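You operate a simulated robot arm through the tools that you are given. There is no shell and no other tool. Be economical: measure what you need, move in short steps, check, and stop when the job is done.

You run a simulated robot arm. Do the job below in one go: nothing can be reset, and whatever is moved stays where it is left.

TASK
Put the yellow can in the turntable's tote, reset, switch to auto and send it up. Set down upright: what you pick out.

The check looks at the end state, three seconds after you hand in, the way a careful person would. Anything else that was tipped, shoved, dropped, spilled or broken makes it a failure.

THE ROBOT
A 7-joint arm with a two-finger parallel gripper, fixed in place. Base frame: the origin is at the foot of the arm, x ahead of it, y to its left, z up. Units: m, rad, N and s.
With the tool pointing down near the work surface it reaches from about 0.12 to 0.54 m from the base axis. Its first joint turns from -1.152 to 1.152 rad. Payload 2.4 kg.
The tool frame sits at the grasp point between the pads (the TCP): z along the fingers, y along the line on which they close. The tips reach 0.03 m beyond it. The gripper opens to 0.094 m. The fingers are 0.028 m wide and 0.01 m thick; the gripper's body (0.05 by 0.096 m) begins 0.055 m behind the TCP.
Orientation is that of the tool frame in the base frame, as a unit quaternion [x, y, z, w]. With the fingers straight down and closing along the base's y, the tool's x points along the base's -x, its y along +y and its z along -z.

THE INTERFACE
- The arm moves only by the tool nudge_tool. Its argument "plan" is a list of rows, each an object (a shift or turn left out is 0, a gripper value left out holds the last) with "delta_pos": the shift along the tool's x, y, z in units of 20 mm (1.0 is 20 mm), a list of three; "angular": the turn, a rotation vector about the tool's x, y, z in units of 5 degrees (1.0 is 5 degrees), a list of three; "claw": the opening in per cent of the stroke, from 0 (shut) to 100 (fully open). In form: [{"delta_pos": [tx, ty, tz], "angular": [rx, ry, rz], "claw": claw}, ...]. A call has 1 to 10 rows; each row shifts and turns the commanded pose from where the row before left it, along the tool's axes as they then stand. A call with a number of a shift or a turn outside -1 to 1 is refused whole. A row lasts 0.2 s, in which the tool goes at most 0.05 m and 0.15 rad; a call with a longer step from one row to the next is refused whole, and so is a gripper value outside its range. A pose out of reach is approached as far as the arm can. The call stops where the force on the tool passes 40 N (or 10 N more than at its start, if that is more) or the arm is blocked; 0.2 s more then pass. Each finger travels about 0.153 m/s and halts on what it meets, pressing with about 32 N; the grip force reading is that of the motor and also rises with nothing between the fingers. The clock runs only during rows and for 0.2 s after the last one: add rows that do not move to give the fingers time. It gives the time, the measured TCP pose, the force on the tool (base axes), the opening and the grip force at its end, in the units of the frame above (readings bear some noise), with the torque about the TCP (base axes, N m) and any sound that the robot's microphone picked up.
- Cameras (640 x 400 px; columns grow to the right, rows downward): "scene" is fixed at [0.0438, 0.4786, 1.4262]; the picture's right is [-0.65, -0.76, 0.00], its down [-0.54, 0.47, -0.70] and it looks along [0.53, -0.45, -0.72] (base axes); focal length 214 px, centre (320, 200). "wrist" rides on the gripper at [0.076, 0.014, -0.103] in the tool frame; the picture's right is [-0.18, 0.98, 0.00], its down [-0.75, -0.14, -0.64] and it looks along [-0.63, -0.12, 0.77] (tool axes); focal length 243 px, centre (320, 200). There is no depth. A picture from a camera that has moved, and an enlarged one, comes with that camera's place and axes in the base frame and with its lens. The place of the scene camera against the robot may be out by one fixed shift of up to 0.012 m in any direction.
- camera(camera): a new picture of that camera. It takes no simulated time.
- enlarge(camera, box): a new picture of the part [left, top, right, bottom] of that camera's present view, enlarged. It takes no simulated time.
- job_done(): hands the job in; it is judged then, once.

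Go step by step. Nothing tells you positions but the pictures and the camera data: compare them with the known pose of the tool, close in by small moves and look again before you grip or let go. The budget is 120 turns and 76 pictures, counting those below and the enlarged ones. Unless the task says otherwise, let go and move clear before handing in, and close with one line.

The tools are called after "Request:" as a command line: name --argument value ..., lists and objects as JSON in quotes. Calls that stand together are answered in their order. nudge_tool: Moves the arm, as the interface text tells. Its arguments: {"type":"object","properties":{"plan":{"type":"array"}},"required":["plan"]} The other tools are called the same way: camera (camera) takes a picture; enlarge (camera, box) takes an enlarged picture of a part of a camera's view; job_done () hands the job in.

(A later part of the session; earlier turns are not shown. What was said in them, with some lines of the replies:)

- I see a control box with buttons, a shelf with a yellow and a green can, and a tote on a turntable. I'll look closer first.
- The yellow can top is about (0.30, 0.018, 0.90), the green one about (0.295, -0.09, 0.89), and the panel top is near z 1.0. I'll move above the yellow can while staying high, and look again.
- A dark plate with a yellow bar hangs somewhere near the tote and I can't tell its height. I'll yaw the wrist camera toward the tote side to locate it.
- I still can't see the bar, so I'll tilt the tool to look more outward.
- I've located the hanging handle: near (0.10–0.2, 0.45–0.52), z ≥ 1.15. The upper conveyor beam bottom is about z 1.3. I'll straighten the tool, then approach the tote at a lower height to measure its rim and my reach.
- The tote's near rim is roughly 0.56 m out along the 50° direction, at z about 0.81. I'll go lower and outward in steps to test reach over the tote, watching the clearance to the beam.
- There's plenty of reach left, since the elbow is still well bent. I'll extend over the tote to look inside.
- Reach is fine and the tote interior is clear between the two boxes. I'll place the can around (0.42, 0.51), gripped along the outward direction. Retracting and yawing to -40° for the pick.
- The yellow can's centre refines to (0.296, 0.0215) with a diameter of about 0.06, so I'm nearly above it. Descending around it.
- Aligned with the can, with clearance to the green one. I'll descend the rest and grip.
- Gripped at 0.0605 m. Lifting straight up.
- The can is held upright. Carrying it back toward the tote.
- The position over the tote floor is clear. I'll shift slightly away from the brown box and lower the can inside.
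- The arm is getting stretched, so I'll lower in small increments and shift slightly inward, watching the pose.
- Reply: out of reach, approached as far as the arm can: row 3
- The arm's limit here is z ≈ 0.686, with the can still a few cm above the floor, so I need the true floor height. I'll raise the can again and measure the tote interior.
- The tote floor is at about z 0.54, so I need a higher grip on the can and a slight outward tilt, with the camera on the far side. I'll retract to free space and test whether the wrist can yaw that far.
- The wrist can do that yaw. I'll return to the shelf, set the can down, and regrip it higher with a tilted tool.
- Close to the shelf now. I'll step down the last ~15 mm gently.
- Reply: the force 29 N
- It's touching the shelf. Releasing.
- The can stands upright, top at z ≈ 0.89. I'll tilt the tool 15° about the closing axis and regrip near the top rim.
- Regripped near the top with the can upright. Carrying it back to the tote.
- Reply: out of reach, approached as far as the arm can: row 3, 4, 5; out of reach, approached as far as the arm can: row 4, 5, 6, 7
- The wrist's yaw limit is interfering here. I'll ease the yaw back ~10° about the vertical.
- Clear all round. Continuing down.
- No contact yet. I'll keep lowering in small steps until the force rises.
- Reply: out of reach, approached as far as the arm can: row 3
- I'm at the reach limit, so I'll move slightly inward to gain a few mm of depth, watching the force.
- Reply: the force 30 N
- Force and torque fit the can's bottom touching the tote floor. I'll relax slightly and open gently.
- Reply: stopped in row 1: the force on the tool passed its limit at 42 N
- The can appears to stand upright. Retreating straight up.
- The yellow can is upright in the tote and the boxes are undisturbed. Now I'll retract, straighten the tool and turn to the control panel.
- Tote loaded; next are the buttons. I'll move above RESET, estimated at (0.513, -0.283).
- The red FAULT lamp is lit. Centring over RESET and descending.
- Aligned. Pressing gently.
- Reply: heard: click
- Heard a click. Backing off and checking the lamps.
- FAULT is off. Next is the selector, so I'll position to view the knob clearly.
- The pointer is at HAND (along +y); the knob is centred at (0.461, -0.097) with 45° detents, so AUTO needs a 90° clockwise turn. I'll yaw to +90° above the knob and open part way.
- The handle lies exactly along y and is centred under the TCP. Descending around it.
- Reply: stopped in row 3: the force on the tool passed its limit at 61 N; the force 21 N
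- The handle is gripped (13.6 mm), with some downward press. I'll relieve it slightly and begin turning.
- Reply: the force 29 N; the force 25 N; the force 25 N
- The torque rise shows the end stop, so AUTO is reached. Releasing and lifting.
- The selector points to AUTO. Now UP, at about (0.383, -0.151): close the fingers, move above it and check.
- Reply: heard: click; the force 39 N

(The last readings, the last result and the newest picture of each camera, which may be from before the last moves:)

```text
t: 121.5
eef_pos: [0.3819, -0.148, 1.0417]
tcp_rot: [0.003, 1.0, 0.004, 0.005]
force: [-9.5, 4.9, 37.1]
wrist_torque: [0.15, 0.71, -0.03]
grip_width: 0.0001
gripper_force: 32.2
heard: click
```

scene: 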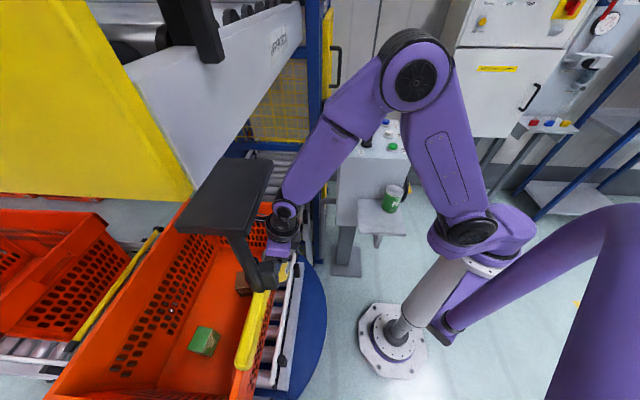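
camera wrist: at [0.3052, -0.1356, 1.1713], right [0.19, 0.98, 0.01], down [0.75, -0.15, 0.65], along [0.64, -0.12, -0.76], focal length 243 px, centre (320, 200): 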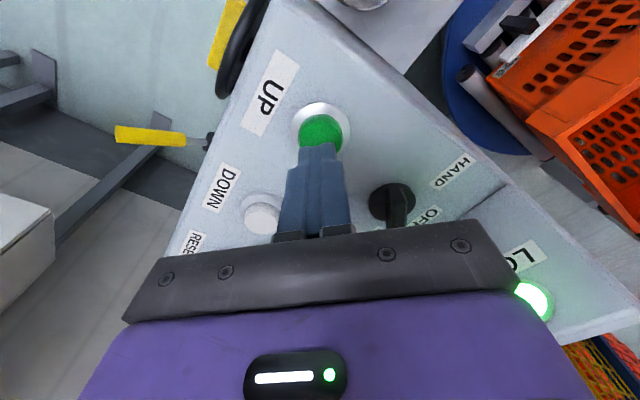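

Click heard. Lifting clear and waiting to see the result.

Request:
nudge_tool --plan '[{"delta_pos": [0, 0, -0.5]}, {"delta_pos": [0, 0, -1]}, {"delta_pos": [0, 0, -1]}, {"delta_pos": [0, 0, -1]}, {"delta_pos": [0, 0, -1]}, {"delta_pos": [0.8, 0, -1]}, {"delta_pos": [0.8, 0, -1]}, {}, {}, {}]'

Request:
camera --camera "scene"

Request:
camera --camera "wrist"

```text
t: 123.7
eef_pos: [0.3506, -0.1491, 1.1706]
tcp_rot: [0.002, 1.0, 0.005, 0.004]
force: [0.1, 0.6, -0.1]
wrist_torque: [-0.02, 0.01, 0.01]
grip_width: 0.0001
gripper_force: 32.3
```

```text
5 pictures are left
```

scene: 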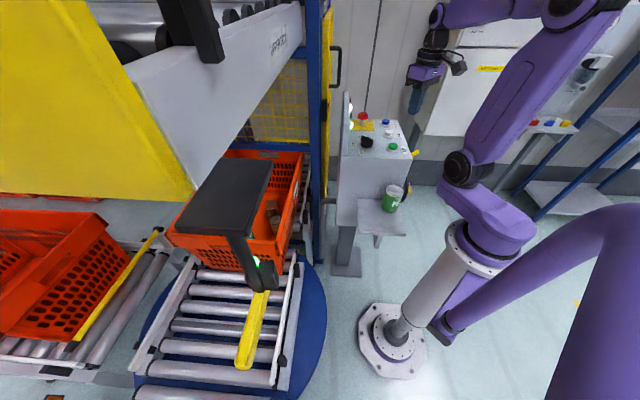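

```text
4 pictures are left
camera wrist: at [0.2726, -0.136, 1.272], right [0.19, 0.98, 0.01], down [0.75, -0.15, 0.65], along [0.64, -0.12, -0.76], focal length 243 px, centre (320, 200)
```

wrist: 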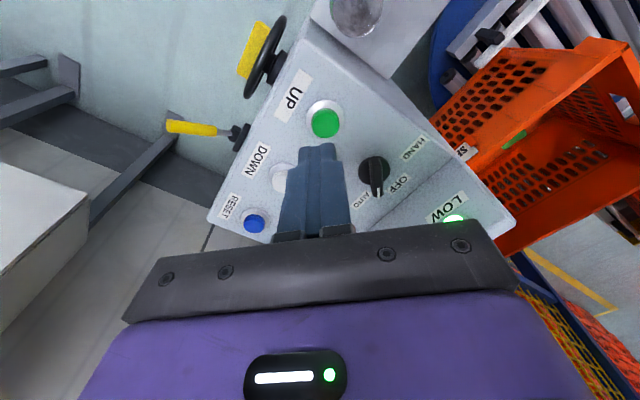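

The tote is moving off the turntable into the lift. I'll wait for it to finish.

Request:
nudge_tool --plan '[{}, {}, {}, {}, {}, {}, {}, {}, {}, {}]'

Request:
nudge_tool --plan '[{}, {}, {}, {}, {}, {}, {}, {}, {}, {}]'

Request:
nudge_tool --plan '[{}, {}, {}, {}, {}, {}, {}, {}, {}, {}]'

Request:
nudge_tool --plan '[{}, {}, {}, {}, {}, {}, {}, {}, {}, {}]'

Request:
camera --camera "scene"

```text
t: 125.9
eef_pos: [0.3501, -0.1503, 1.1694]
tcp_rot: [0.003, 1.0, 0.005, 0.004]
force: [0.1, 0.2, -0.3]
wrist_torque: [0.0, 0.01, 0.0]
grip_width: 0.0
gripper_force: 32.1
```

```text
t: 128.1
eef_pos: [0.3495, -0.1499, 1.1704]
tcp_rot: [0.005, 1.0, 0.006, 0.005]
force: [0.8, 0.0, 0.3]
wrist_torque: [-0.01, 0.02, 0.04]
grip_width: 0.0
gripper_force: 31.8
```

```text
t: 130.3
eef_pos: [0.3507, -0.1501, 1.1704]
tcp_rot: [0.003, 1.0, 0.005, 0.005]
force: [0.3, -0.1, 0.5]
wrist_torque: [0.0, 0.03, 0.0]
grip_width: 0.0
gripper_force: 32.1
```

```text
t: 132.5
eef_pos: [0.349, -0.1496, 1.17]
tcp_rot: [0.004, 1.0, 0.005, 0.004]
force: [-0.7, -0.1, 0.5]
wrist_torque: [0.0, 0.0, 0.02]
grip_width: 0.0
gripper_force: 32.5
```

```text
3 pictures are left
```

scene: 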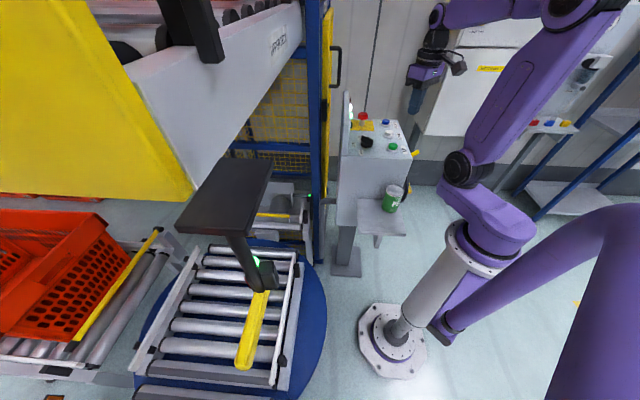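

The lift has taken the tote up. I'll wait for it to finish and then check the lamps.

Request:
nudge_tool --plan '[{}, {}, {}, {}, {}, {}, {}, {}, {}, {}]'

Request:
nudge_tool --plan '[{}, {}, {}, {}, {}, {}, {}, {}, {}, {}]'

Request:
nudge_tool --plan '[{}, {}, {}, {}, {}, {}, {}, {}, {}, {}]'

Request:
nudge_tool --plan '[{}, {}, {}, {}, {}, {}, {}, {}, {}, {}]'

Request:
camera --camera "scene"

```text
t: 134.7
eef_pos: [0.3497, -0.1497, 1.17]
tcp_rot: [0.004, 1.0, 0.005, 0.004]
force: [0.3, 0.6, 0.6]
wrist_torque: [0.0, 0.0, 0.01]
grip_width: 0.0
gripper_force: 32.0
```

```text
t: 136.9
eef_pos: [0.3504, -0.1498, 1.1709]
tcp_rot: [0.004, 1.0, 0.005, 0.005]
force: [0.1, -0.1, 0.0]
wrist_torque: [-0.01, 0.0, -0.02]
grip_width: 0.0002
gripper_force: 32.0
```

```text
t: 139.1
eef_pos: [0.3482, -0.1499, 1.1699]
tcp_rot: [0.004, 1.0, 0.004, 0.004]
force: [-0.5, -0.3, 0.8]
wrist_torque: [0.02, 0.01, -0.01]
grip_width: 0.0
gripper_force: 31.9
```

```text
t: 141.3
eef_pos: [0.3498, -0.1498, 1.1707]
tcp_rot: [0.004, 1.0, 0.005, 0.005]
force: [0.7, 0.0, 0.9]
wrist_torque: [0.04, 0.02, 0.02]
grip_width: 0.0
gripper_force: 31.9
```

```text
2 pictures are left
```

scene: 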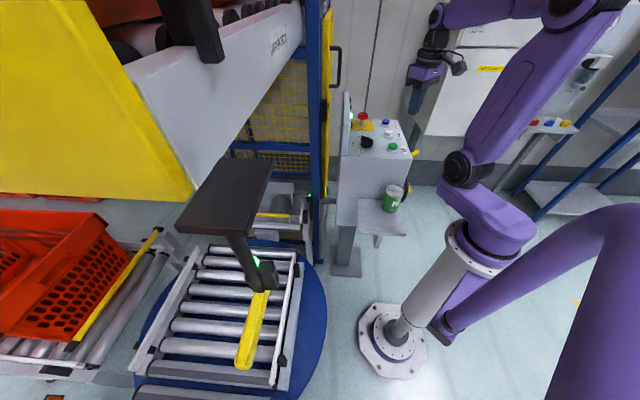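

The upper conveyor rollers now show an orange tint, so the tote seems to be at the top. One last check of the lamps.

Request:
enlarge --camera "scene" --box '[80, 0, 420, 220]'

```text
1.82 times, centred on (250, 110) of scene
camera zoom: at [0.0438, 0.4786, 1.4262], right [-0.65, -0.76, 0.0], down [-0.54, 0.47, -0.7], along [0.53, -0.45, -0.72], focal length 390 px, centre (447, 364)
```

zoom: 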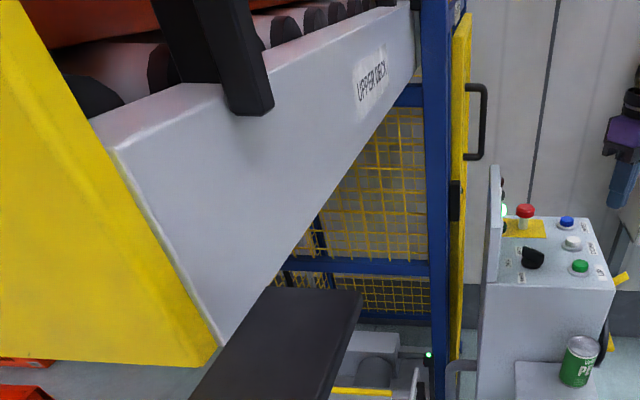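

The tote is on the upper deck, the green can is still standing, and the arm is clear, so I'm handing in.

Request:
job_done

```text
The job is handed in.
```

I stood the yellow can upright in the turntable's tote, pressed RESET (the FAULT lamp went out), turned the selector to AUTO and pressed UP. The tote went up to the upper deck. I last saw the can itself, upright, before the tote moved.
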